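You operate a simulated robot arm through the tools that you are given. There is no shell and no other tool. Be economical: measure what you need, move in short steps, check, and stop when the job is done.

You run a simulated robot arm. Do the job below in one go: nothing can be reset, and whatever is moved stays where it is left.

TASK
Plug the pump in, prime it, switch it on and open the blue valve.
Fine: plug in and three strokes of the yellow plunger before the switch.

It is judged by the outcome, as a careful person would: the job done as asked, and still so three seconds after it is handed in. It fails if anything else is knocked over, pushed out of place, dropped, spilled or broken.

THE ROBOT
A 7-joint arm with a fingered hand, fixed in place. Base frame: the origin is at the foot of the arm, x ahead of it, y to its left, z up; the work surface is at about z = 0.88. Readings come in m, rad, newtons and seconds.
With the tool pointing down near the work surface it reaches from about 0.36 to 0.86 m from the base axis. Its first joint turns from -2.496 to 2.496 rad. Payload 3 kg.
The TCP is the grasp point between the finger pads, 0.026 m short of the fingertips. In the tool frame z runs along the fingers and y along their closing line. Largest opening 0.148 m; the body of the gripper starts 0.073 m behind the TCP. The gripper is a hand of 3 fingers: y runs from the thumb to the fingers, the wrist lies at [0, 0, -0.229] in the tool frame, and closing takes about 1.5 s.
Orientation is told as [roll, pitch, yaw] about the base's x, y, z axes, in that order, counted from this pose: with the fingers straight down and closing along the base's y, the tool's x points along the base's -x, its y along +y and its z along -z.

THE INTERFACE
- The arm moves only by the tool send_rows. Its argument "commands" is text: rows parted by semicolons, each of 6 numbers parted by spaces: the turn, a rotation vector about the base's x, y, z in units of 8 degrees (1.0 is 8 degrees), then the shift along the base's x, y, z in units of 50 mm (1.0 is 50 mm). In form: rx ry rz x y z; .... A call has 1 to 12 rows; each row shifts and turns the commanded pose from where the row before left it. "grip" is the gripper command, from -1 (shut) to 1 (fully open), values between in proportion, set as the call begins (left out, the last holds). A call with a number of a shift or a turn outside -1 to 1 is refused whole. Each row takes 0.2 s and may step no farther than 0.05 m and 0.15 rad from the row before; otherwise, or with a gripper value out of range, the whole call is refused. A pose out of reach is approached as far as the arm can. The call stops where the force on the tool passes 40 N (or 10 N more than at its start, if that is more) or the arm is blocked; 0.2 s more then pass. Each finger travels about 0.153 m/s and halts on what it meets, pressing with about 24 N; the grip force reading is that of the motor and also rises with nothing between the fingers. The clock runs only during rows and for 0.2 s after the last one: add rows that do not move to give the fingers time. The reply holds the time, the measured pose of the TCP, the force on the tool along the base axes, the opening and the grip force, in the units named above and with some noise, with the torque about the TCP (base axes, N m) and any sound that the robot's microphone picked up.
- Cameras (640 x 400 px; columns grow to the right, rows downward): "scene" is fixed at [0.0507, 0.5017, 1.6558]; the picture's right is [-0.46, -0.89, 0.00], its down [-0.56, 0.29, -0.77] and it looks along [0.69, -0.36, -0.63] (base axes); focal length 341 px, centre (320, 200). "wrist" rides on the gripper at [0.068, -0.039, -0.09] in the tool frame; the picture's right is [0.50, 0.87, 0.00], its down [-0.66, 0.38, -0.65] and it looks along [-0.57, 0.33, 0.76] (tool axes); focal length 222 px, centre (320, 200). There is no depth. A picture from a camera that has moved, and an enlarged one, comes with that camera's place and axes in the base frame and with its lens. The place of the scene camera against the robot may be out by one fixed shift of up to 0.018 m in any direction.
- snapshot(camera): a new picture of that camera. It takes no simulated time.
- lift_body(by): slides the trunk up (or, below 0, down) by that many m; the arm rides with it, the base frame stays. It gives what a move gives, with no picture.
- set_fingers(finger1, finger2, thumb_bend): sets how far each is bent, from 0 (flat) to 1 (curled in); at 0.3 the hand is open as for a grip, at 0.7 the pads meet at the TCP. One left out holds its place. A second passes; each finger stops where it meets its share of the squeeze, and holds until it gets a number again. A gripper value or a shape takes the hand back. It gives what a move gives, with no picture; readings hold the bend of each and the force on the fingers (four entries, about 0 where the hand has none), thumb and palm.
- set_grasp(shape): the hand has 3 fingers and takes this shape, open, in about a second: jaw (thumb against the fingers, like two jaws); tri (thumb and two fingers); tip (a fingertip pinch); poke (one finger out to press); point (the index stretched); flat (the hand flat); cup (the hand cupped); fist (a fist). The gripper value then closes the fingers along that shape, each until it touches; the sizes above hold for jaw. It gives what a move gives, with no picture.
- zoom(camera, box): a new picture of the part [left, top, right, bottom] of that camera's present view, enlarged. It takes no simulated time.
- job_done(): hands the job in; it is judged then, once.

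Work in short steps. Places have to be worked out from the pictures, the camera data and where the tool is seen: move nearer, look again, correct. Check each grasp and each placing, and mend what went wrong. You have 120 turns and 64 pictures in all, those below and enlarged ones among them. Open the gripper and draw the arm clear of the work before you hand the job in, unless the task says otherwise; then end with one line.

The tools are called after ">>>" as a command line: name --argument value ..., lists and objects as JSON in quotes. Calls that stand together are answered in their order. send_rows: Moves the arm, as the interface text tells. Its arguments: {"type":"object","properties":{"commands":{"type":"string"},"grip":{"type":"number"}},"required":["commands"]} The other tools are called the same way: lift_body (by) slides the trunk up or down; set_grasp (shape) gives the hand a shape; set_fingers (finger1, finger2, thumb_bend) moves the fingers one by one; snapshot (camera) takes a picture; zoom (camera, box) takes an enlarged picture of a part of a camera's view; job_done () hands the job in.

At the start:

```text
t: 0.0
tcp_pos: [0.9009, 0.0658, 1.214]
ee_rot: [-0.001, -0.002, 0.001]
force: [-0.3, 0.3, 0.0]
moment: [-0.01, 0.01, 0.03]
opening: 0.1479
grasp_force: 0.0
shape: jaw
bend: [0.3, 0.3, 0.3]
finger forces: [0.0, 0.0, 0.1, 0.0, 0.0, 0.1]
trunk travel left (down, up): [-0.825, 0.065]
```

scene: 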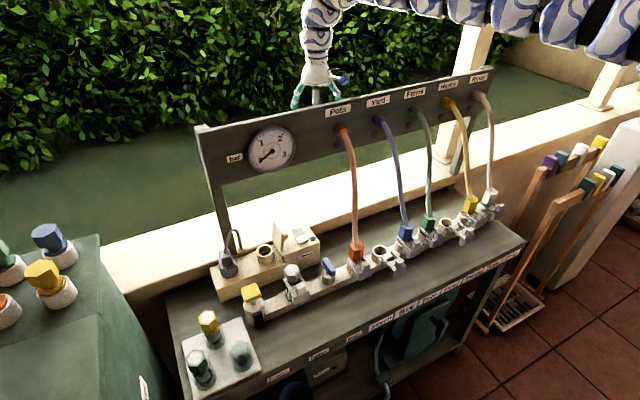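
wrist: 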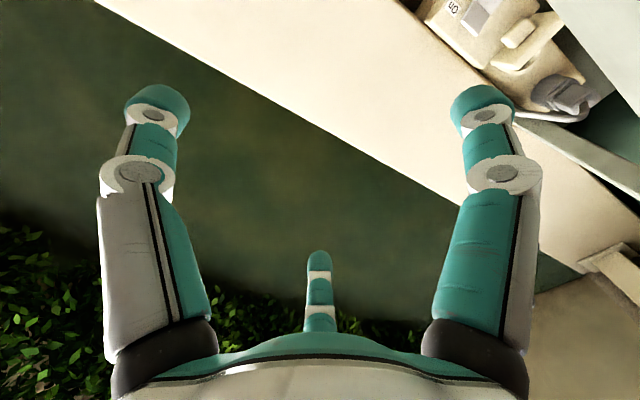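

The scene shows a bench with a pump box, a manifold, valves and a plate with coloured knobs. I zoom in to identify the parts.

>>> zoom --camera "scene" --box '[160, 210, 340, 400]'

>>> zoom --camera "scene" --box '[320, 160, 520, 300]'

>>> zoom --camera "scene" --box '[190, 60, 510, 260]'

```text
2.11 times, centred on (250, 305) of scene
camera zoom: at [0.0507, 0.5017, 1.6558], right [-0.46, -0.89, 0.0], down [-0.56, 0.29, -0.77], along [0.69, -0.36, -0.63], focal length 718 px, centre (467, -21)
```

zoom: 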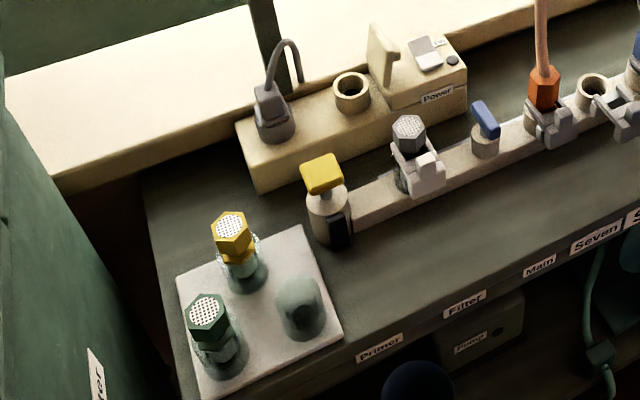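

```text
2.86 times, centred on (420, 230) of scene
camera zoom: at [0.0507, 0.5017, 1.6558], right [-0.46, -0.89, 0.0], down [-0.56, 0.29, -0.77], along [0.69, -0.36, -0.63], focal length 974 px, centre (34, 114)
```

zoom: 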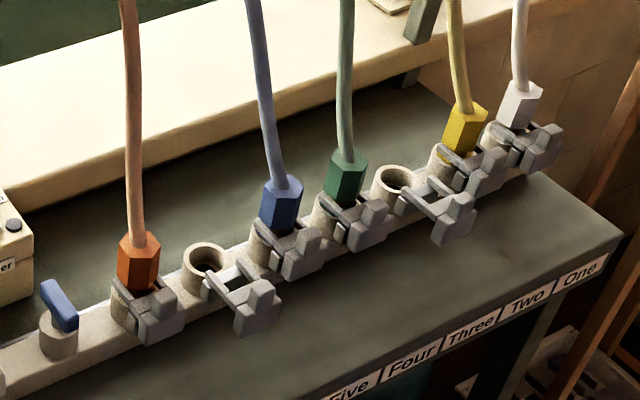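

```text
2.00 times, centred on (350, 160) of scene
camera zoom: at [0.0507, 0.5017, 1.6558], right [-0.46, -0.89, 0.0], down [-0.56, 0.29, -0.77], along [0.69, -0.36, -0.63], focal length 682 px, centre (260, 280)
```

zoom: 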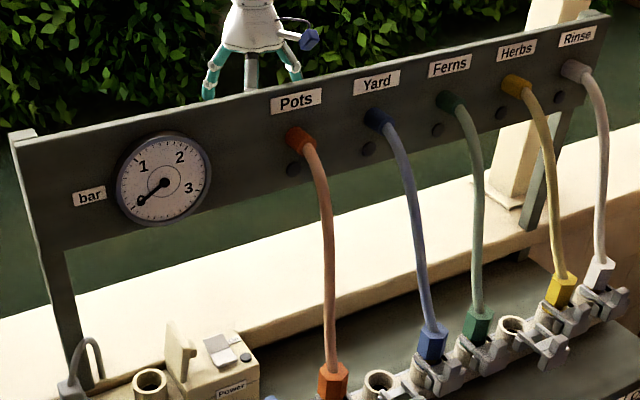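

The hand is behind the gauge panel, with the fingertips below its top edge. I go straight up first, then back over the bench toward the pump end.

>>> send_rows --commands "0 0 0 0 0 1;0 0 0 0 0 1;0 0 0 0 0 1;0 0 0 0 0 1"

```text
t: 1.0
tcp_pos: [0.9003, 0.0651, 1.4146]
ee_rot: [-0.001, -0.002, -0.001]
force: [0.3, 1.3, -0.2]
moment: [0.0, -0.03, -0.04]
opening: 0.1481
grasp_force: 0.0
shape: jaw
bend: [0.3, 0.3, 0.3]
finger forces: [0.0, 0.0, 0.0, 0.0, 0.0, 0.0]
trunk travel left (down, up): [-0.825, 0.065]
```

The raise was clear. Now I go back over the bench toward x about 0.5, y about 0.27.

>>> send_rows --commands "0 0 0 -1 0 0;0 0 0 -1 0 0;0 0 0 -1 0 0;0 0 0 -1 0 0;0 0 0 -1 1 0;0 0 0 -1 1 0;0 0 0 -1 1 0;0 0 0 -1 1 0"

>>> snapshot --camera "wrist"

```text
refused: row 5 steps farther than a row can; nothing moved
```

```text
58 pictures are left
camera wrist: at [0.833, 0.0253, 1.5053], right [-0.5, 0.87, 0.0], down [0.65, 0.38, 0.66], along [0.57, 0.33, -0.76], focal length 222 px, centre (320, 200)
```

wrist: 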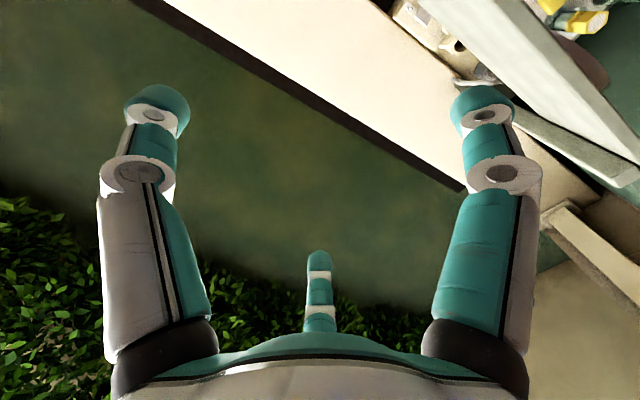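

The diagonal step was too long, so I split the move into smaller rows.

>>> send_rows --commands "0 0 0 -1 0 0;0 0 0 -1 0 0;0 0 0 -1 0 0;0 0 0 -1 0 0;0 0 0 -1 0 0;0 0 0 -1 0 0;0 0 0 -1 0 0;0 0 0 -1 0 0;0 0 0 0 1 0;0 0 0 0 1 0;0 0 0 0 1 0"

>>> snapshot --camera "wrist"

```text
t: 3.4
tcp_pos: [0.7729, 0.2178, 1.4126]
ee_rot: [-0.003, 0.002, -0.001]
force: [0.4, -0.2, 0.2]
moment: [-0.02, 0.07, 0.01]
opening: 0.1477
grasp_force: 0.0
shape: jaw
bend: [0.3, 0.3, 0.3]
finger forces: [0.0, 0.0, 0.0, 0.0, 0.0, 0.0]
out of reach, approached as far as the arm can: row 3, 4, 5, 6, 7, 8
trunk travel left (down, up): [-0.825, 0.065]
```

```text
57 pictures are left
camera wrist: at [0.7046, 0.1797, 1.5038], right [-0.5, 0.87, 0.0], down [0.66, 0.38, 0.65], along [0.57, 0.32, -0.76], focal length 222 px, centre (320, 200)
```

wrist: 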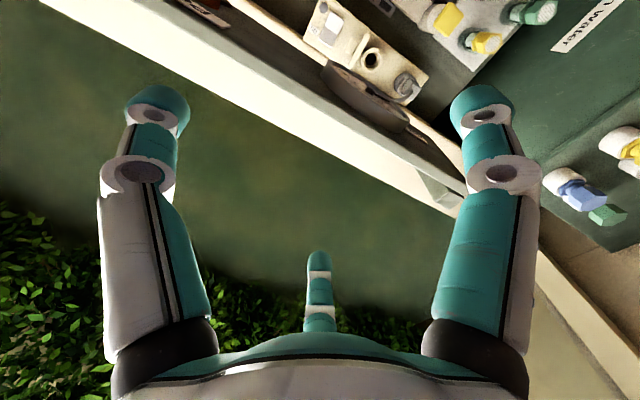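

Near the arm, the reach runs out at this height. I raise the trunk, then come back over the panel.

>>> lift_body --by 0.065

>>> send_rows --commands "0 0 0 -0.5 0 -0.5;0 0 0 -0.5 0 -0.5;0 0 0 -0.5 0 0"

```text
t: 4.4
tcp_pos: [0.7721, 0.2158, 1.4773]
ee_rot: [0.0, -0.001, 0.0]
force: [-0.5, -0.5, -0.4]
moment: [0.02, 0.0, 0.03]
opening: 0.1478
grasp_force: 0.1
shape: jaw
bend: [0.3, 0.3, 0.3]
finger forces: [0.0, 0.0, 0.0, 0.0, 0.0, 0.1]
trunk travel left (down, up): [-0.89, 0.0]
```

```text
t: 5.2
tcp_pos: [0.7078, 0.2149, 1.4288]
ee_rot: [0.001, 0.001, 0.0]
force: [-0.1, -0.7, -0.1]
moment: [0.01, 0.01, 0.01]
opening: 0.1478
grasp_force: 0.1
shape: jaw
bend: [0.3, 0.3, 0.3]
finger forces: [0.0, 0.0, 0.0, 0.0, 0.0, 0.1]
out of reach, approached as far as the arm can: row 3
trunk travel left (down, up): [-0.89, 0.0]
```

Gauge triangulation puts the panel at x about 0.75 with its top near z 1.3. I continue back and down.

>>> send_rows --commands "0 0 0 -0.6 0 -0.6;0 0 0 -0.6 0 -0.6;0 0 0 -0.6 0 -0.6;0 0 0 -0.6 0 -0.3;0 0 0 -0.6 0 0"

>>> snapshot --camera "wrist"

```text
t: 6.4
tcp_pos: [0.6948, 0.2334, 1.4175]
ee_rot: [0.0, -0.002, -0.001]
force: [-0.2, -0.3, -0.3]
moment: [-0.01, 0.01, 0.01]
opening: 0.1478
grasp_force: 0.1
shape: jaw
bend: [0.3, 0.3, 0.3]
finger forces: [0.0, 0.0, 0.0, 0.1, 0.0, 0.0]
out of reach, approached as far as the arm can: row 1, 2, 3, 4, 5
trunk travel left (down, up): [-0.89, 0.0]
```

```text
56 pictures are left
camera wrist: at [0.6266, 0.1955, 1.5075], right [-0.5, 0.87, 0.0], down [0.66, 0.38, 0.65], along [0.57, 0.33, -0.76], focal length 222 px, centre (320, 200)
```

wrist: 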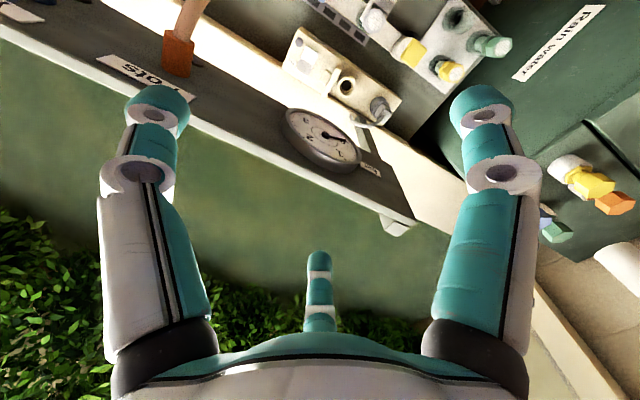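

It is limited by how close to the base I can get at this height, so I lower first (in front of the panel) and then pull back.

>>> send_rows --commands "0 0 0 0 0 -0.6;0 0 0 -0.5 0 0;0 0 0 0 0 -0.6;0 0 0 -0.5 0 0;0 0 0 0 0 -0.6;0 0 0 -0.5 0 0;0 0 0 0 0 -0.6;0 0 0 -0.5 0 0"

```text
t: 8.2
tcp_pos: [0.6961, 0.2336, 1.407]
ee_rot: [-0.002, 0.003, -0.003]
force: [-0.3, -0.4, 0.1]
moment: [0.01, 0.0, 0.04]
opening: 0.1479
grasp_force: 0.1
shape: jaw
bend: [0.3, 0.3, 0.3]
finger forces: [0.0, 0.0, 0.0, 0.0, 0.0, 0.0]
out of reach, approached as far as the arm can: row 1, 2, 3, 4, 5, 6, 7, 8
trunk travel left (down, up): [-0.89, 0.0]
```

I test a small single step down to see whether the commanded pose has drifted.

>>> send_rows --commands "0 0 0 0 0 -0.4"

>>> snapshot --camera "scene"

```text
t: 8.6
tcp_pos: [0.6966, 0.234, 1.408]
ee_rot: [-0.003, 0.005, -0.004]
force: [0.7, 0.4, 0.3]
moment: [-0.03, -0.01, 0.0]
opening: 0.148
grasp_force: 0.1
shape: jaw
bend: [0.3, 0.3, 0.3]
finger forces: [0.0, 0.1, 0.0, 0.0, 0.1, 0.0]
out of reach, approached as far as the arm can: row 1
trunk travel left (down, up): [-0.89, 0.0]
```

```text
55 pictures are left
```

scene: 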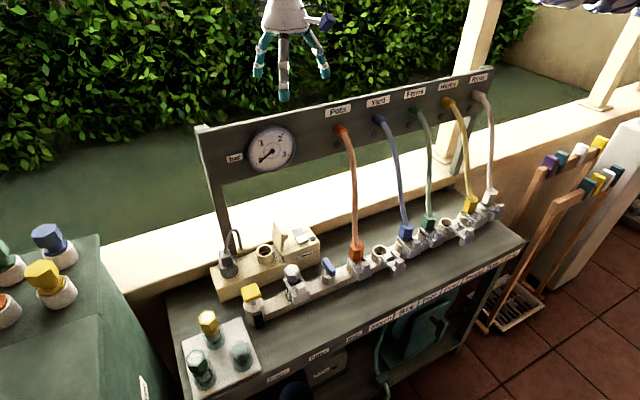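

I test whether the arm responds to moves in other directions.

>>> send_rows --commands "0 0 0 0.4 0 -0.4"

>>> send_rows --commands "0 0 0 0 0.8 0;0 0 0 0 0 -0.4"

```text
t: 9.0
tcp_pos: [0.7165, 0.2335, 1.3864]
ee_rot: [-0.003, 0.002, -0.001]
force: [0.0, -0.2, -0.5]
moment: [0.01, -0.01, 0.0]
opening: 0.1478
grasp_force: 0.0
shape: jaw
bend: [0.3, 0.3, 0.3]
finger forces: [0.0, 0.0, 0.0, 0.0, 0.0, 0.0]
trunk travel left (down, up): [-0.89, 0.0]
```

```text
t: 9.6
tcp_pos: [0.7152, 0.2707, 1.3673]
ee_rot: [0.0, -0.001, 0.0]
force: [0.5, -0.4, -0.3]
moment: [0.0, 0.01, -0.02]
opening: 0.1477
grasp_force: 0.1
shape: jaw
bend: [0.3, 0.3, 0.3]
finger forces: [0.0, 0.0, 0.0, 0.0, 0.0, 0.1]
trunk travel left (down, up): [-0.89, 0.0]
```

Moves respond again. Now I descend in small steps with a slight pull back.

>>> send_rows --commands "0 0 0 -0.2 0.2 -0.4;0 0 0 -0.2 0.2 -0.4;0 0 0 -0.2 0 -0.4;0 0 0 -0.2 0 -0.4"

```text
t: 10.6
tcp_pos: [0.6742, 0.2928, 1.3015]
ee_rot: [0.005, -0.011, 0.001]
force: [-15.5, -11.7, 47.2]
moment: [2.05, -3.94, -0.29]
opening: 0.1483
grasp_force: 0.1
shape: jaw
bend: [0.3, 0.13, 0.3]
finger forces: [0.0, 46.1, 0.0, 0.0, 0.0, 0.1]
trunk travel left (down, up): [-0.89, 0.0]
stopped in row 4: the force on the tool passed its limit at 51 N (the readings are from after the stop); the commanded pose is now the measured one
```

A finger touched something, likely the panel top. I back up and look.

>>> send_rows --commands "0 0 0 0 0 0.4;0 0 0 0 0 0.6"

>>> snapshot --camera "scene"

>>> snapshot --camera "wrist"

```text
t: 11.2
tcp_pos: [0.6783, 0.2958, 1.3437]
ee_rot: [0.002, -0.002, 0.0]
force: [-1.0, 0.2, 0.1]
moment: [0.01, 0.01, -0.01]
opening: 0.1478
grasp_force: 0.1
shape: jaw
bend: [0.3, 0.3, 0.3]
finger forces: [0.1, 0.0, 0.0, 0.0, 0.0, 0.0]
trunk travel left (down, up): [-0.89, 0.0]
```

```text
54 pictures are left
```

scene: 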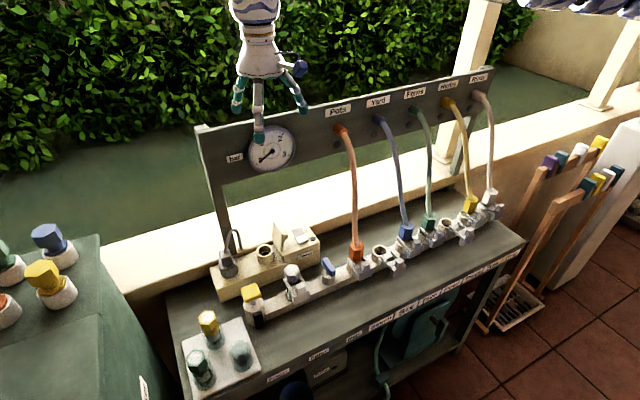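

```text
53 pictures are left
camera wrist: at [0.6102, 0.2568, 1.4341], right [-0.5, 0.87, 0.0], down [0.65, 0.38, 0.66], along [0.57, 0.33, -0.75], focal length 222 px, centre (320, 200)
```

wrist: 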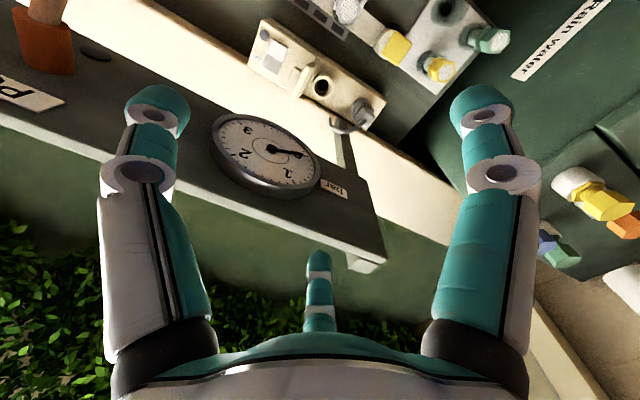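

The third finger sticks out about 0.07 m in +x, so it touched the panel top. At this lower height I try pulling back in x.

>>> send_rows --commands "0 0 0 -0.4 0 0;0 0 0 -0.4 0 0;0 0 0 -0.4 0 0;0 0 0 -0.4 0 0;0 0 0 -0.4 0 0"

```text
t: 12.4
tcp_pos: [0.6584, 0.2952, 1.3454]
ee_rot: [0.004, -0.004, 0.0]
force: [0.1, 0.2, -0.1]
moment: [0.0, -0.03, -0.04]
opening: 0.1481
grasp_force: 0.0
shape: jaw
bend: [0.3, 0.3, 0.3]
finger forces: [0.0, 0.0, 0.0, 0.0, 0.1, 0.0]
out of reach, approached as far as the arm can: row 2, 3, 4, 5
trunk travel left (down, up): [-0.89, 0.0]
```

Reach still limits me at x 0.66. I curl the hand to a fist so it fits in front of the panel, then descend.

>>> set_grasp --shape "fist"

>>> send_rows --commands "0 0 0 0 0 -0.3;0 0 0 -0.2 0 -0.3;0 0 0 -0.2 0 -0.3;0 0 0 -0.3 0 -0.3;0 0 0 -0.3 0 -0.2"

>>> snapshot --camera "scene"

```text
t: 13.3
tcp_pos: [0.6599, 0.2959, 1.344]
ee_rot: [0.002, -0.004, 0.003]
force: [0.1, -0.3, 0.7]
moment: [-0.03, 0.01, 0.01]
opening: 0.0002
grasp_force: 0.1
shape: fist
bend: [1.0, 1.0, 0.58]
finger forces: [0.1, 0.1, 0.0, 0.0, 0.0, 0.0]
trunk travel left (down, up): [-0.89, 0.0]
```

```text
t: 14.5
tcp_pos: [0.6286, 0.3139, 1.2773]
ee_rot: [0.002, -0.005, 0.0]
force: [0.0, 0.4, -0.1]
moment: [0.0, 0.0, 0.02]
opening: 0.0
grasp_force: 0.1
shape: fist
bend: [1.0, 1.0, 0.58]
finger forces: [0.0, 0.0, 0.0, 0.1, 0.1, 0.1]
out of reach, approached as far as the arm can: row 2, 3, 4, 5
trunk travel left (down, up): [-0.89, 0.0]
```

```text
52 pictures are left
```

scene: 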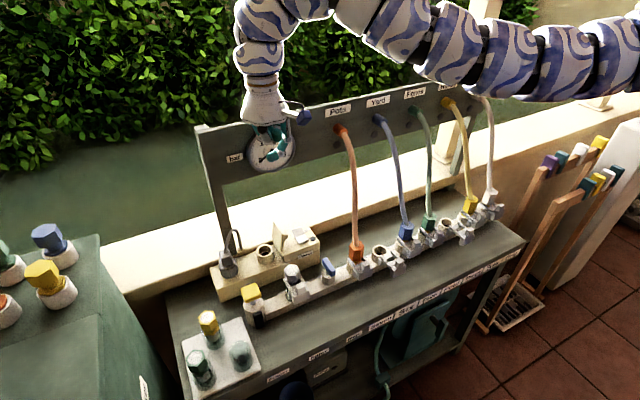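

Clear of the panel now. I keep descending and pulling back.

>>> send_rows --commands "0 0 0 0 0 -0.4;0 0 0 -0.2 0 -0.4;0 0 0 -0.3 0 -0.4;0 0 0 -0.4 0 -0.3;0 0 0 -0.4 0 -0.2;0 0 0 -0.4 0 0"

>>> snapshot --camera "wrist"

```text
t: 15.9
tcp_pos: [0.5421, 0.3141, 1.1934]
ee_rot: [0.001, -0.002, 0.0]
force: [-1.0, 0.1, -0.6]
moment: [0.03, -0.03, -0.04]
opening: 0.0001
grasp_force: 0.1
shape: fist
bend: [1.0, 1.0, 0.58]
finger forces: [0.0, 0.1, 0.0, 0.1, 0.0, 0.0]
trunk travel left (down, up): [-0.89, 0.0]
```

```text
51 pictures are left
camera wrist: at [0.4736, 0.2751, 1.284], right [-0.5, 0.87, 0.0], down [0.65, 0.38, 0.66], along [0.57, 0.33, -0.75], focal length 222 px, centre (320, 200)
```

wrist: 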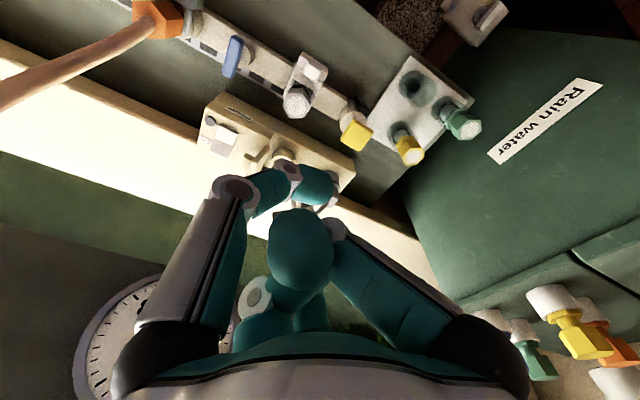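

Nice view. I pull back further in x to get the power strip unobstructed, and open the hand to jaw.

>>> send_rows --commands "0 0 0 -0.7 0 0;0 0 0 -0.7 0 0;0 0 0 -0.4 0 0"

>>> set_grasp --shape "jaw"

>>> snapshot --camera "wrist"

```text
t: 16.7
tcp_pos: [0.4717, 0.3077, 1.1841]
ee_rot: [-0.002, -0.003, 0.001]
force: [-0.5, 0.0, 0.1]
moment: [-0.01, -0.01, 0.02]
opening: 0.0001
grasp_force: 0.1
shape: fist
bend: [1.0, 1.0, 0.58]
finger forces: [0.0, 0.0, 0.0, 0.1, 0.1, 0.1]
out of reach, approached as far as the arm can: row 2, 3
trunk travel left (down, up): [-0.89, 0.0]
```

```text
t: 17.6
tcp_pos: [0.4706, 0.309, 1.1838]
ee_rot: [0.002, -0.004, 0.0]
force: [0.5, -0.6, -1.0]
moment: [-0.05, 0.03, 0.03]
opening: 0.148
grasp_force: 0.1
shape: jaw
bend: [0.3, 0.3, 0.3]
finger forces: [0.0, 0.1, 0.0, 0.0, 0.1, 0.0]
trunk travel left (down, up): [-0.89, 0.0]
```

```text
50 pictures are left
camera wrist: at [0.4037, 0.2693, 1.2736], right [-0.5, 0.87, 0.0], down [0.65, 0.38, 0.66], along [0.57, 0.33, -0.75], focal length 222 px, centre (320, 200)
```

wrist: 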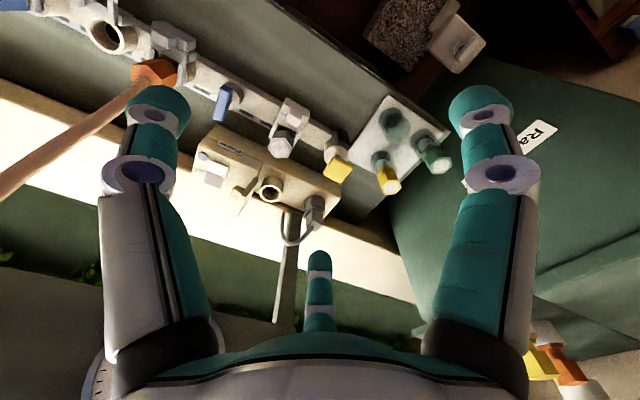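

>>> zoom --camera "wrist" --box '[180, 60, 440, 260]'

```text
2.00 times, centred on (310, 160) of wrist
camera zoom: at [0.4037, 0.2693, 1.2736], right [-0.5, 0.87, 0.0], down [0.65, 0.38, 0.66], along [0.57, 0.33, -0.75], focal length 444 px, centre (340, 280)
```

zoom: 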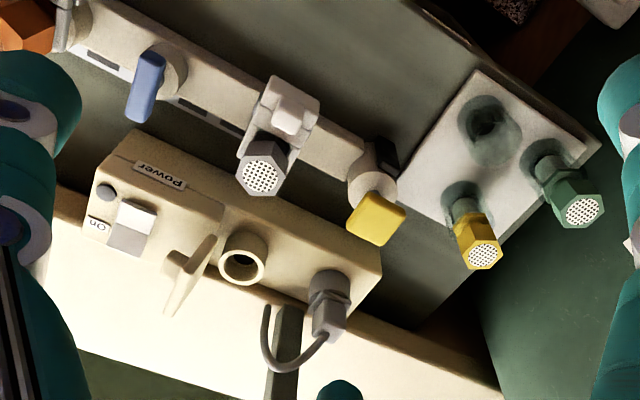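

The pump plug sits parked in the left dummy ring of the power strip, with the live socket beside it. I move nearer and tilt the hand forward, because the panel overhangs the strip.

>>> send_rows --commands "0 -1 0 0.4 0 0;0 -1 0 0.4 0 -0.3;0 -1 0 0.4 0 -0.3;0 0 0 0 0.5 0"

>>> snapshot --camera "wrist"

```text
t: 18.6
tcp_pos: [0.5307, 0.3328, 1.1536]
ee_rot: [-0.001, -0.422, 0.0]
force: [-0.4, 1.2, 0.0]
moment: [0.0, 0.0, 0.01]
opening: 0.1478
grasp_force: 0.0
shape: jaw
bend: [0.3, 0.3, 0.3]
finger forces: [0.1, 0.0, 0.0, 0.0, 0.0, 0.1]
trunk travel left (down, up): [-0.89, 0.0]
```

```text
48 pictures are left
camera wrist: at [0.4316, 0.2949, 1.208], right [-0.46, 0.87, -0.2], down [0.33, 0.38, 0.87], along [0.83, 0.33, -0.46], focal length 222 px, centre (320, 200)
```

wrist: 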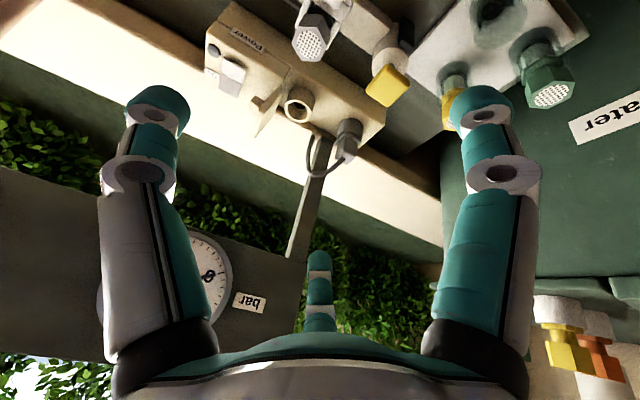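

I need better depth, so I go lower and closer for another viewpoint.

>>> send_rows --commands "0 0 0 0.5 0.5 -0.6;0 0 0 0.5 0.5 -0.6;0 0 0 0.4 0.4 -0.5"

>>> snapshot --camera "wrist"

>>> snapshot --camera "scene"

```text
t: 19.4
tcp_pos: [0.6023, 0.4041, 1.0671]
ee_rot: [0.0, -0.421, 0.001]
force: [0.4, 0.1, 0.0]
moment: [0.0, -0.01, -0.04]
opening: 0.148
grasp_force: 0.0
shape: jaw
bend: [0.3, 0.3, 0.3]
finger forces: [0.0, 0.1, 0.0, 0.0, 0.0, 0.0]
trunk travel left (down, up): [-0.89, 0.0]
```

```text
47 pictures are left
camera wrist: at [0.5041, 0.3638, 1.1217], right [-0.46, 0.87, -0.2], down [0.33, 0.38, 0.86], along [0.83, 0.33, -0.46], focal length 222 px, centre (320, 200)
```

wrist: 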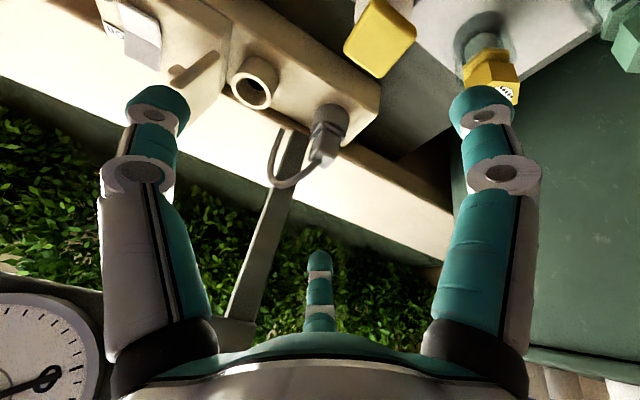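

```text
46 pictures are left
```

scene: 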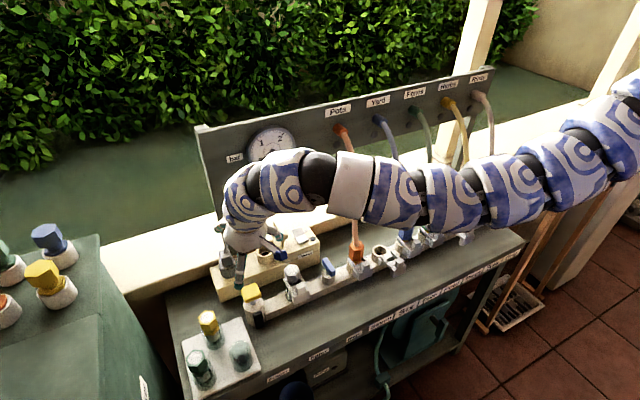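

Triangulation gives: socket (.72,.332,.90), plug (.705,.433, z .90–.95), yellow cap (.583,.412,.928). I part-close the hand and approach the plug along the tilted tool axis.

>>> send_rows --commands "0 0 0 0.4 0.3 -0.5;0 0 0 0.4 0.3 -0.5;0 0 0 0 0 0;0 0 0 0 0 0" --grip 0.2

>>> snapshot --camera "wrist"

>>> zoom --camera "scene" --box '[160, 190, 340, 340]'

```text
t: 20.4
tcp_pos: [0.6397, 0.4329, 1.0186]
ee_rot: [0.002, -0.422, -0.001]
force: [0.1, -0.8, -0.1]
moment: [0.01, 0.0, -0.01]
opening: 0.0894
grasp_force: 0.0
shape: jaw
bend: [0.32, 0.32, 0.7]
finger forces: [0.0, 0.0, 0.0, 0.0, 0.0, 0.0]
trunk travel left (down, up): [-0.89, 0.0]
```

```text
45 pictures are left
camera wrist: at [0.5414, 0.3938, 1.0729], right [-0.46, 0.87, -0.2], down [0.33, 0.38, 0.87], along [0.83, 0.33, -0.46], focal length 222 px, centre (320, 200)
```

wrist: 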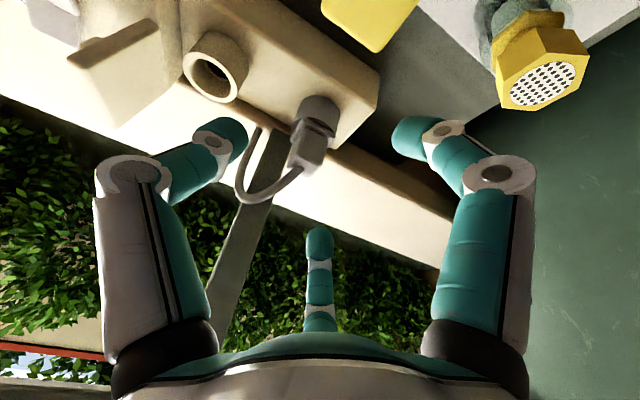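

```text
2.67 times, centred on (250, 265) of scene
camera zoom: at [0.0507, 0.5017, 1.6558], right [-0.46, -0.89, 0.0], down [-0.56, 0.29, -0.77], along [0.69, -0.36, -0.63], focal length 909 px, centre (507, 27)
```

zoom: 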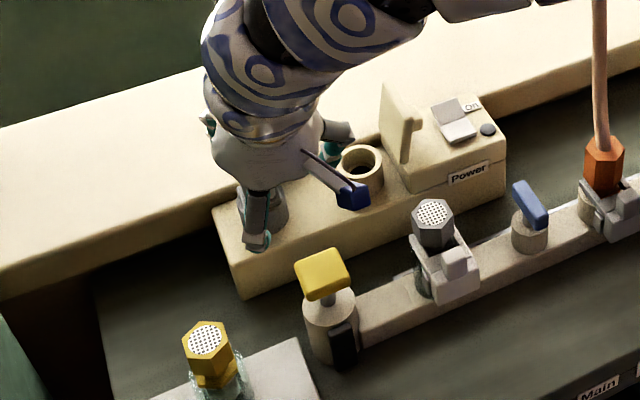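

Thumb at -y would conflict with the cable loop. I rotate the hand 30° about its own axis, so the gap between fingers faces the cable, and move toward the plug.

>>> send_rows --commands "0.385 0 -0.853 0 0 0;0.385 0 -0.853 0 0 0;0.385 0 -0.853 0 0 0;0.385 0 -0.853 0 0 0;0 0 0 0.4 0 -0.2;0 0 0 0.4 0 -0.1"

>>> snapshot --camera "wrist"

>>> zoom --camera "scene" --box '[160, 190, 340, 340]'

```text
t: 21.8
tcp_pos: [0.6613, 0.4313, 1.0081]
ee_rot: [0.221, -0.363, -0.562]
force: [-0.5, -0.1, 0.5]
moment: [0.0, -0.04, 0.03]
opening: 0.0894
grasp_force: 0.0
shape: jaw
bend: [0.32, 0.32, 0.7]
finger forces: [0.1, 0.0, 0.1, 0.0, 0.0, 0.0]
out of reach, approached as far as the arm can: row 6
trunk travel left (down, up): [-0.89, 0.0]
```

```text
43 pictures are left
camera wrist: at [0.5526, 0.4305, 1.0581], right [0.0, 1.0, 0.0], down [0.42, 0.0, 0.91], along [0.91, 0.0, -0.42], focal length 222 px, centre (320, 200)
```

wrist: 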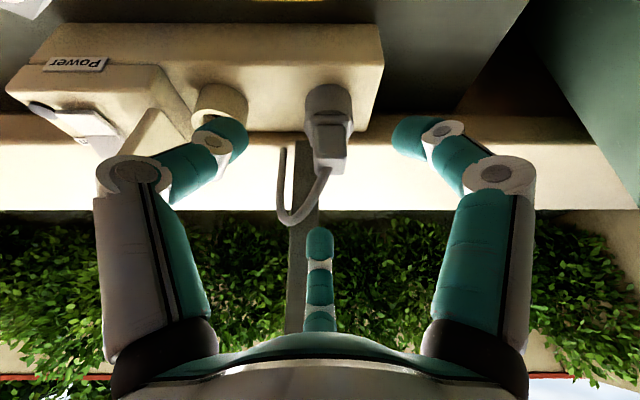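

```text
2.67 times, centred on (250, 265) of scene
camera zoom: at [0.0507, 0.5017, 1.6558], right [-0.46, -0.89, 0.0], down [-0.56, 0.29, -0.77], along [0.69, -0.36, -0.63], focal length 909 px, centre (507, 27)
```

zoom: 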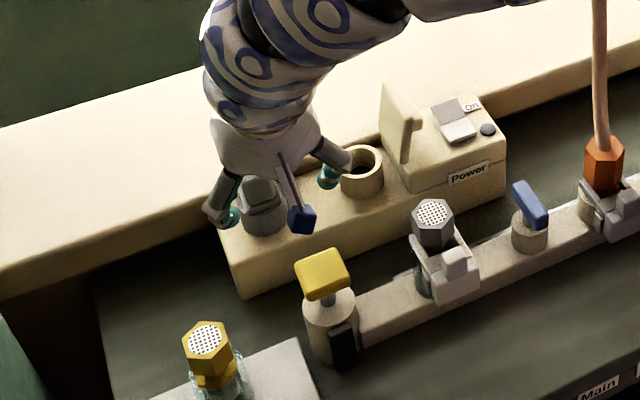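

Good aligned view. The arm is at its outer reach, so I lower the trunk by 0.045 and then continue.

>>> lift_body --by -0.045

>>> send_rows --commands "0 0 0 0.3 0 0.1;0 0 0 0.3 0 0"

>>> snapshot --camera "wrist"

```text
t: 22.7
tcp_pos: [0.6622, 0.4322, 0.9632]
ee_rot: [0.221, -0.365, -0.562]
force: [0.0, 0.2, 0.0]
moment: [0.0, 0.01, -0.01]
opening: 0.089
grasp_force: 0.0
shape: jaw
bend: [0.32, 0.32, 0.7]
finger forces: [0.1, 0.1, 0.0, 0.0, 0.0, 0.0]
trunk travel left (down, up): [-0.845, 0.045]
```

```text
t: 23.3
tcp_pos: [0.6794, 0.4239, 0.9712]
ee_rot: [0.223, -0.363, -0.561]
force: [0.0, -0.1, 0.9]
moment: [-0.01, 0.01, -0.01]
opening: 0.0889
grasp_force: 0.0
shape: jaw
bend: [0.32, 0.32, 0.7]
finger forces: [0.0, 0.1, 0.1, 0.1, 0.0, 0.1]
out of reach, approached as far as the arm can: row 1, 2
trunk travel left (down, up): [-0.845, 0.045]
```

```text
41 pictures are left
camera wrist: at [0.5704, 0.4241, 1.0216], right [0.0, 1.0, 0.0], down [0.42, 0.0, 0.91], along [0.91, 0.0, -0.42], focal length 222 px, centre (320, 200)
```

wrist: 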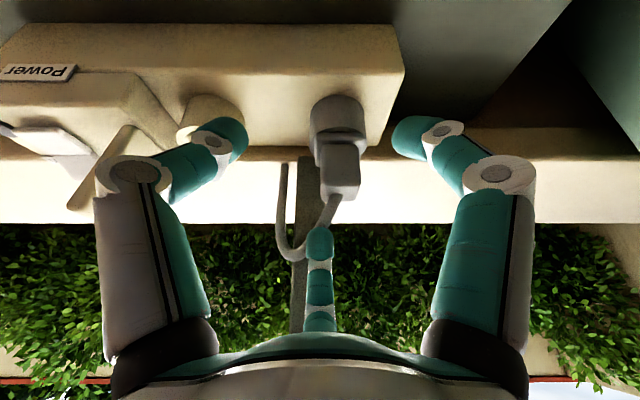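

Still reach-limited. I shift the trunk lower while keeping the hand's height, to see whether that relaxes the limit.

>>> send_rows --commands "0 0 0 -0.3 0.2 0.5;0 0 0 -0.1 0 0.7;0 0 0 0 0 0.6"

>>> lift_body --by -0.1

>>> send_rows --commands "0 0 0 0.3 0 0;0 0 0 0.3 0 0;0 0 0 0.2 0 0"

```text
t: 24.1
tcp_pos: [0.6601, 0.4337, 1.0646]
ee_rot: [0.222, -0.363, -0.56]
force: [-0.1, 0.5, 0.0]
moment: [0.02, 0.03, 0.0]
opening: 0.0891
grasp_force: 0.1
shape: jaw
bend: [0.32, 0.32, 0.7]
finger forces: [0.0, 0.1, 0.0, 0.0, 0.0, 0.0]
trunk travel left (down, up): [-0.845, 0.045]
```

```text
t: 25.4
tcp_pos: [0.6597, 0.4357, 0.9636]
ee_rot: [0.221, -0.362, -0.563]
force: [-0.2, 0.5, 0.0]
moment: [0.03, -0.01, 0.05]
opening: 0.0894
grasp_force: 0.0
shape: jaw
bend: [0.32, 0.32, 0.7]
finger forces: [0.0, 0.0, 0.1, 0.1, 0.0, 0.0]
trunk travel left (down, up): [-0.745, 0.145]
```

```text
t: 26.2
tcp_pos: [0.6982, 0.4341, 0.9619]
ee_rot: [0.222, -0.364, -0.562]
force: [-0.5, -0.4, -0.3]
moment: [0.01, 0.01, 0.01]
opening: 0.0893
grasp_force: 0.1
shape: jaw
bend: [0.32, 0.32, 0.7]
finger forces: [0.0, 0.0, 0.0, 0.0, 0.1, 0.1]
trunk travel left (down, up): [-0.745, 0.145]
```

That relaxed it. I check alignment with the plug.

>>> snapshot --camera "wrist"

>>> snapshot --camera "scene"

```text
40 pictures are left
camera wrist: at [0.5905, 0.4341, 1.0127], right [0.0, 1.0, 0.0], down [0.42, 0.0, 0.91], along [0.91, 0.0, -0.42], focal length 222 px, centre (320, 200)
```

wrist: 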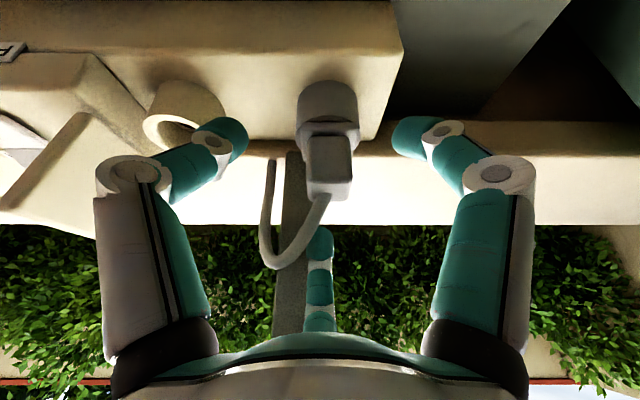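

```text
39 pictures are left
```

scene: 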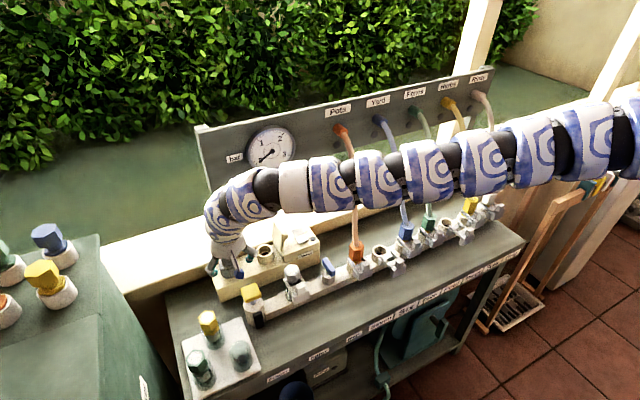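

The plug is centred at about y .438, with its body and block spanning z .90–.96. I move to it and close.

>>> send_rows --commands "0 0 0 0.15 0.08 -0.25;0 0 0 0.1 0 -0.27"

>>> snapshot --camera "wrist"

```text
t: 26.9
tcp_pos: [0.7092, 0.439, 0.9453]
ee_rot: [0.223, -0.363, -0.561]
force: [1.1, 0.4, -0.9]
moment: [0.02, 0.03, 0.01]
opening: 0.0887
grasp_force: 0.1
shape: jaw
bend: [0.32, 0.32, 0.7]
finger forces: [0.0, 0.0, 0.0, 0.0, 0.0, 0.0]
out of reach, approached as far as the arm can: row 2
trunk travel left (down, up): [-0.745, 0.145]
```

```text
38 pictures are left
camera wrist: at [0.6013, 0.4381, 0.9948], right [0.0, 1.0, 0.0], down [0.42, 0.0, 0.91], along [0.91, 0.0, -0.42], focal length 222 px, centre (320, 200)
```

wrist: 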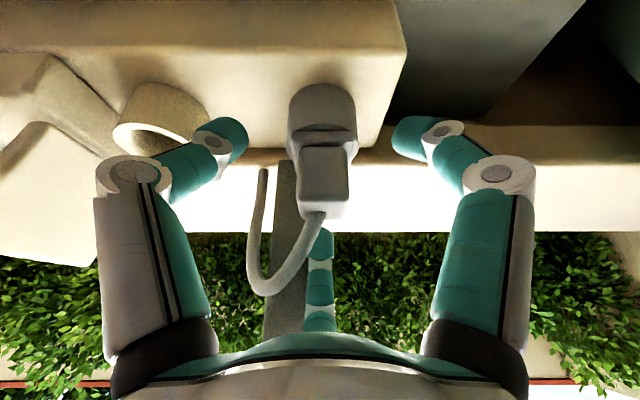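

Centred. I lower the trunk 0.015 for a deeper hold, then close.

>>> lift_body --by -0.015

>>> send_rows --commands "0 0 0 0 0 0;0 0 0 0 0 0;0 0 0 0 0 0;0 0 0 0 0 0;0 0 0 0 0 0;0 0 0 0 0 0;0 0 0 0 0 0;0 0 0 0 0 0" --grip -1

>>> snapshot --camera "wrist"

```text
t: 27.5
tcp_pos: [0.71, 0.4388, 0.9293]
ee_rot: [0.224, -0.362, -0.559]
force: [-0.4, -0.8, 1.3]
moment: [0.0, 0.02, 0.04]
opening: 0.0887
grasp_force: 0.1
shape: jaw
bend: [0.32, 0.32, 0.7]
finger forces: [0.1, 0.1, 0.0, 0.0, 0.0, 0.1]
trunk travel left (down, up): [-0.73, 0.16]
```

```text
t: 29.3
tcp_pos: [0.7093, 0.4384, 0.9297]
ee_rot: [0.225, -0.364, -0.562]
force: [0.6, 0.3, 0.9]
moment: [-0.02, 0.01, 0.0]
opening: 0.0424
grasp_force: 24.3
shape: jaw
bend: [0.77, 0.78, 0.7]
finger forces: [19.3, 19.4, 0.1, 0.1, 19.8, 0.0]
trunk travel left (down, up): [-0.73, 0.16]
```

```text
37 pictures are left
camera wrist: at [0.6009, 0.4386, 0.9795], right [0.0, 1.0, 0.0], down [0.42, 0.0, 0.91], along [0.91, 0.0, -0.42], focal length 222 px, centre (320, 200)
```

wrist: 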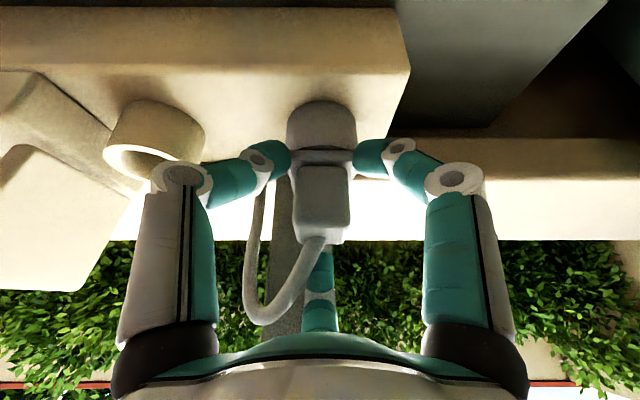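

A firm three-finger grip on the plug. I lift it straight up in small steps.

>>> send_rows --commands "0 0 0 0 0 0.3;0 0 0 0 0 0.3;0 0 0 0 0 0.3;0 0 0 0 0 0.3"

>>> snapshot --camera "wrist"

```text
t: 30.3
tcp_pos: [0.7085, 0.4371, 0.9895]
ee_rot: [0.222, -0.364, -0.56]
force: [0.8, 0.4, -1.0]
moment: [-0.02, 0.04, -0.01]
opening: 0.0422
grasp_force: 23.6
shape: jaw
bend: [0.77, 0.78, 0.7]
finger forces: [19.4, 19.1, 0.1, 0.0, 19.5, 0.0]
trunk travel left (down, up): [-0.73, 0.16]
```

```text
36 pictures are left
camera wrist: at [0.6001, 0.4376, 1.0393], right [0.0, 1.0, 0.0], down [0.42, 0.0, 0.91], along [0.91, 0.0, -0.42], focal length 222 px, centre (320, 200)
```

wrist: 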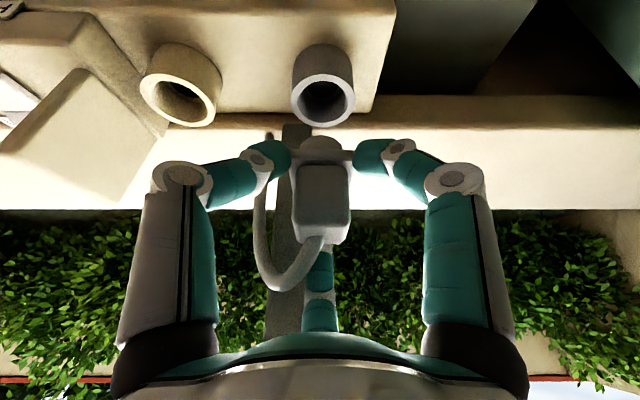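

Plug is free. The socket is estimated at (.718,.333, top .901). I raise slightly, shift partway toward it, and check clearance from the flap.

>>> send_rows --commands "0 0 0 0 0 0.3;0 0 0 0 -0.7 0;0 0 0 0 -0.7 0"

>>> snapshot --camera "wrist"

>>> zoom --camera "scene" --box '[190, 170, 350, 310]'

```text
t: 31.1
tcp_pos: [0.7081, 0.3691, 1.004]
ee_rot: [0.221, -0.362, -0.56]
force: [-0.3, 0.5, 0.3]
moment: [0.1, 0.2, -0.02]
opening: 0.0385
grasp_force: 24.4
shape: jaw
bend: [0.78, 0.79, 0.69]
finger forces: [19.9, 12.6, 0.1, 0.0, 18.6, 0.0]
trunk travel left (down, up): [-0.73, 0.16]
```

```text
35 pictures are left
camera wrist: at [0.5987, 0.3681, 1.0554], right [0.0, 1.0, 0.0], down [0.42, 0.0, 0.91], along [0.91, 0.0, -0.42], focal length 222 px, centre (320, 200)
```

wrist: 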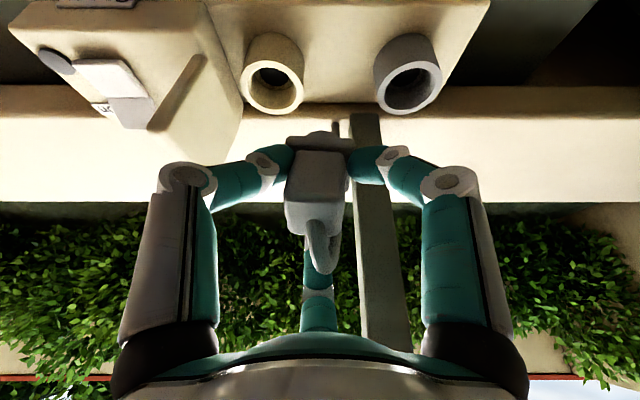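

```text
2.86 times, centred on (270, 240) of scene
camera zoom: at [0.0507, 0.5017, 1.6558], right [-0.46, -0.89, 0.0], down [-0.56, 0.29, -0.77], along [0.69, -0.36, -0.63], focal length 974 px, centre (463, 86)
```

zoom: 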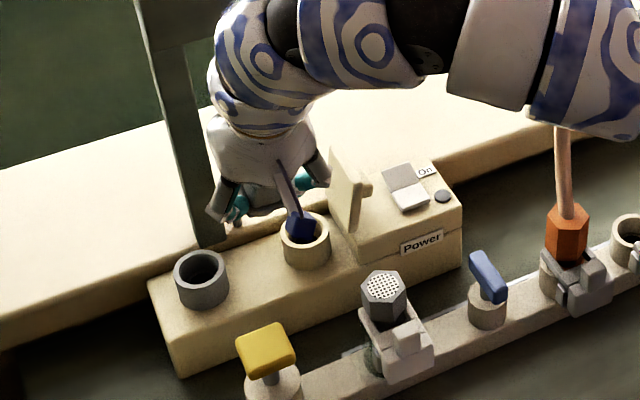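

The cable nudged the plug in the grip a little. I zoom in to see how it sits.

>>> zoom --camera "wrist" --box '[220, 20, 460, 290]'

```text
1.48 times, centred on (340, 155) of wrist
camera zoom: at [0.5987, 0.3681, 1.0554], right [0.0, 1.0, 0.0], down [0.42, 0.0, 0.91], along [0.91, 0.0, -0.42], focal length 329 px, centre (290, 267)
```

zoom: 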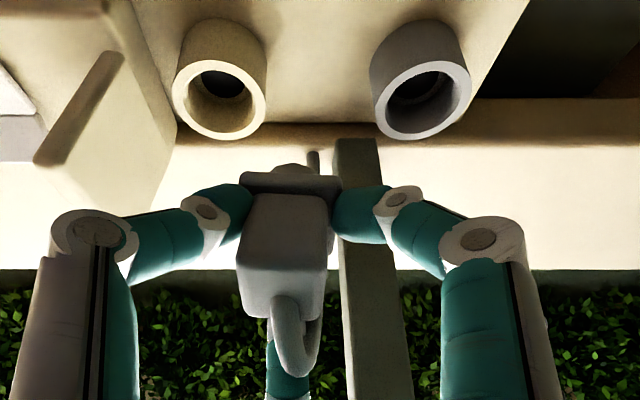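

The plug leans roughly 5° with its top toward -y. I correct the lean with a small roll and move over the socket.

>>> send_rows --commands "-0.3 0 0 0.1 -0.35 0;-0.3 0 0 0.06 -0.35 -0.1"

>>> zoom --camera "wrist" --box '[200, 20, 440, 290]'

```text
t: 31.7
tcp_pos: [0.7169, 0.3325, 0.9996]
ee_rot: [0.148, -0.407, -0.534]
force: [-0.2, -0.2, -0.7]
moment: [0.0, 0.01, 0.05]
opening: 0.0354
grasp_force: 24.4
shape: jaw
bend: [0.78, 0.81, 0.71]
finger forces: [16.8, 11.3, 0.1, 0.0, 17.1, 0.2]
trunk travel left (down, up): [-0.73, 0.16]
```

```text
1.48 times, centred on (320, 155) of wrist
camera zoom: at [0.6082, 0.3373, 1.0492], right [0.0, 1.0, -0.08], down [0.42, 0.08, 0.9], along [0.91, -0.03, -0.42], focal length 329 px, centre (320, 267)
```

zoom: 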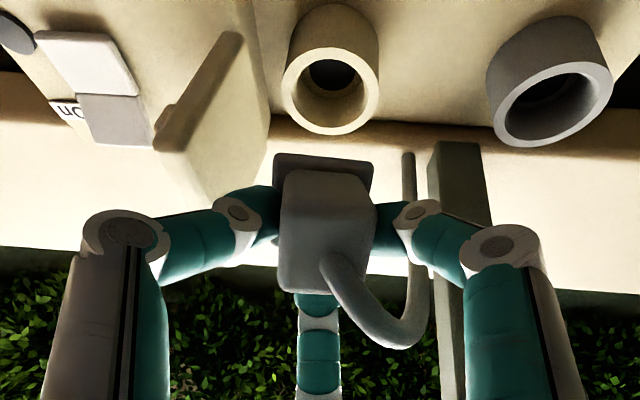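

The cable is twisting the plug in the grip. I check its tilt from the other camera.

>>> zoom --camera "scene" --box '[220, 190, 320, 280]'

```text
4.44 times, centred on (270, 235) of scene
camera zoom: at [0.0507, 0.5017, 1.6558], right [-0.46, -0.89, 0.0], down [-0.56, 0.29, -0.77], along [0.69, -0.36, -0.63], focal length 1515 px, centre (542, 44)
```

zoom: 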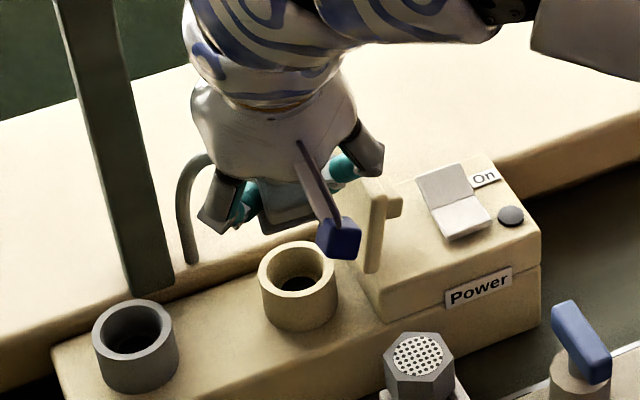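

The plug is now roughly aligned with the camera, so the roll overcorrected. I undo it while lowering part way over the socket (.718,.331).

>>> send_rows --commands "0.3 0 0 0.02 -0.03 -0.2;0.3 0 0 0 0 -0.2;0 0 0 0 0 -0.2"

>>> zoom --camera "wrist" --box '[200, 20, 440, 290]'

```text
t: 32.5
tcp_pos: [0.7194, 0.3331, 0.9678]
ee_rot: [0.224, -0.363, -0.562]
force: [-0.2, 0.1, -0.2]
moment: [0.0, 0.01, -0.04]
opening: 0.035
grasp_force: 23.6
shape: jaw
bend: [0.78, 0.81, 0.71]
finger forces: [16.7, 10.9, 0.0, 0.1, 17.7, 0.1]
trunk travel left (down, up): [-0.73, 0.16]
```

```text
1.48 times, centred on (320, 155) of wrist
camera zoom: at [0.6096, 0.3322, 1.0194], right [0.0, 1.0, 0.0], down [0.42, 0.0, 0.91], along [0.91, 0.0, -0.42], focal length 329 px, centre (320, 267)
```

zoom: 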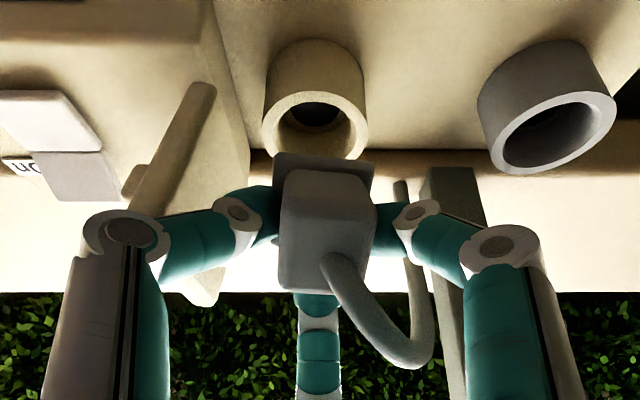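

The plug has shifted ~1 cm toward the camera within the grip. I check from the scene side to align the pin with the socket before inserting.

>>> zoom --camera "scene" --box '[235, 205, 295, 270]'

```text
6.15 times, centred on (265, 238) of scene
camera zoom: at [0.0507, 0.5017, 1.6558], right [-0.46, -0.89, 0.0], down [-0.56, 0.29, -0.77], along [0.69, -0.36, -0.63], focal length 2098 px, centre (658, -31)
```

zoom: 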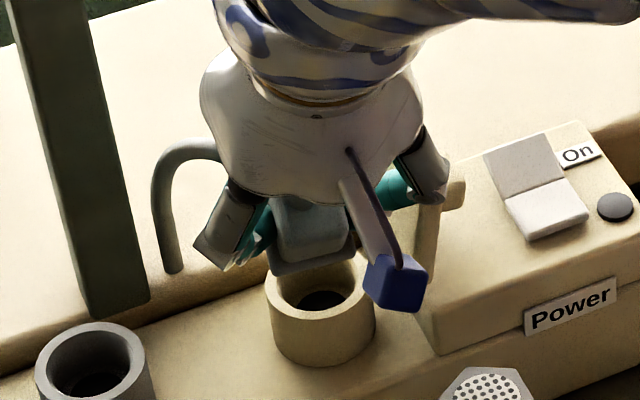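

Both views suggest I need about +0.01 in x and a touch of -y. I apply that while lowering 12 mm, then recheck.

>>> send_rows --commands "0 0 0 0.1 -0.04 -0.1;0 0 0 0.1 0 -0.14"

>>> zoom --camera "scene" --box '[235, 205, 295, 270]'

>>> zoom --camera "wrist" --box '[220, 60, 420, 240]'

```text
t: 33.3
tcp_pos: [0.7217, 0.3374, 0.9562]
ee_rot: [0.225, -0.354, -0.554]
force: [-13.5, 18.6, 5.8]
moment: [-0.59, 0.0, -1.27]
opening: 0.0344
grasp_force: 24.4
shape: jaw
bend: [0.78, 0.81, 0.71]
finger forces: [17.9, 12.3, 0.1, 0.1, 42.6, 0.1]
trunk travel left (down, up): [-0.73, 0.16]
stopped in row 2: the force on the tool passed its limit at 42 N (the readings are from after the stop); the commanded pose is now the measured one
```

```text
6.15 times, centred on (265, 238) of scene
camera zoom: at [0.0507, 0.5017, 1.6558], right [-0.46, -0.89, 0.0], down [-0.56, 0.29, -0.77], along [0.69, -0.36, -0.63], focal length 2098 px, centre (658, -31)
```

zoom: 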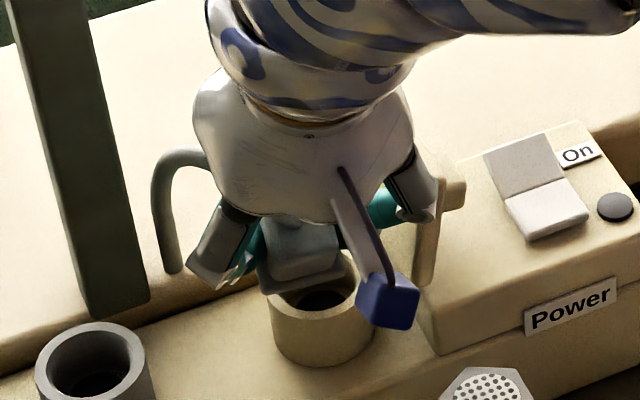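

```text
2.22 times, centred on (320, 150) of wrist
camera zoom: at [0.6127, 0.3355, 1.0074], right [-0.01, 1.0, 0.01], down [0.43, 0.0, 0.9], along [0.9, 0.01, -0.43], focal length 494 px, centre (320, 311)
```

zoom: 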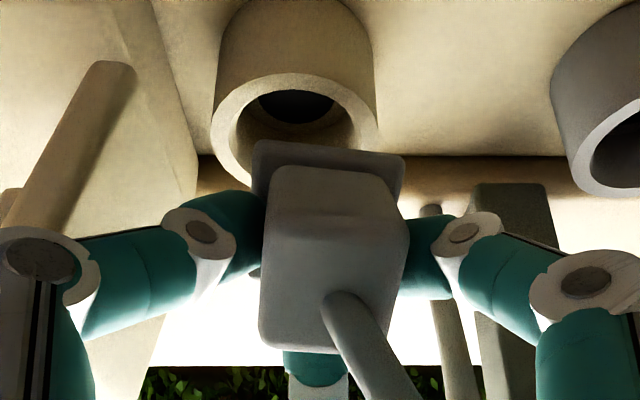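

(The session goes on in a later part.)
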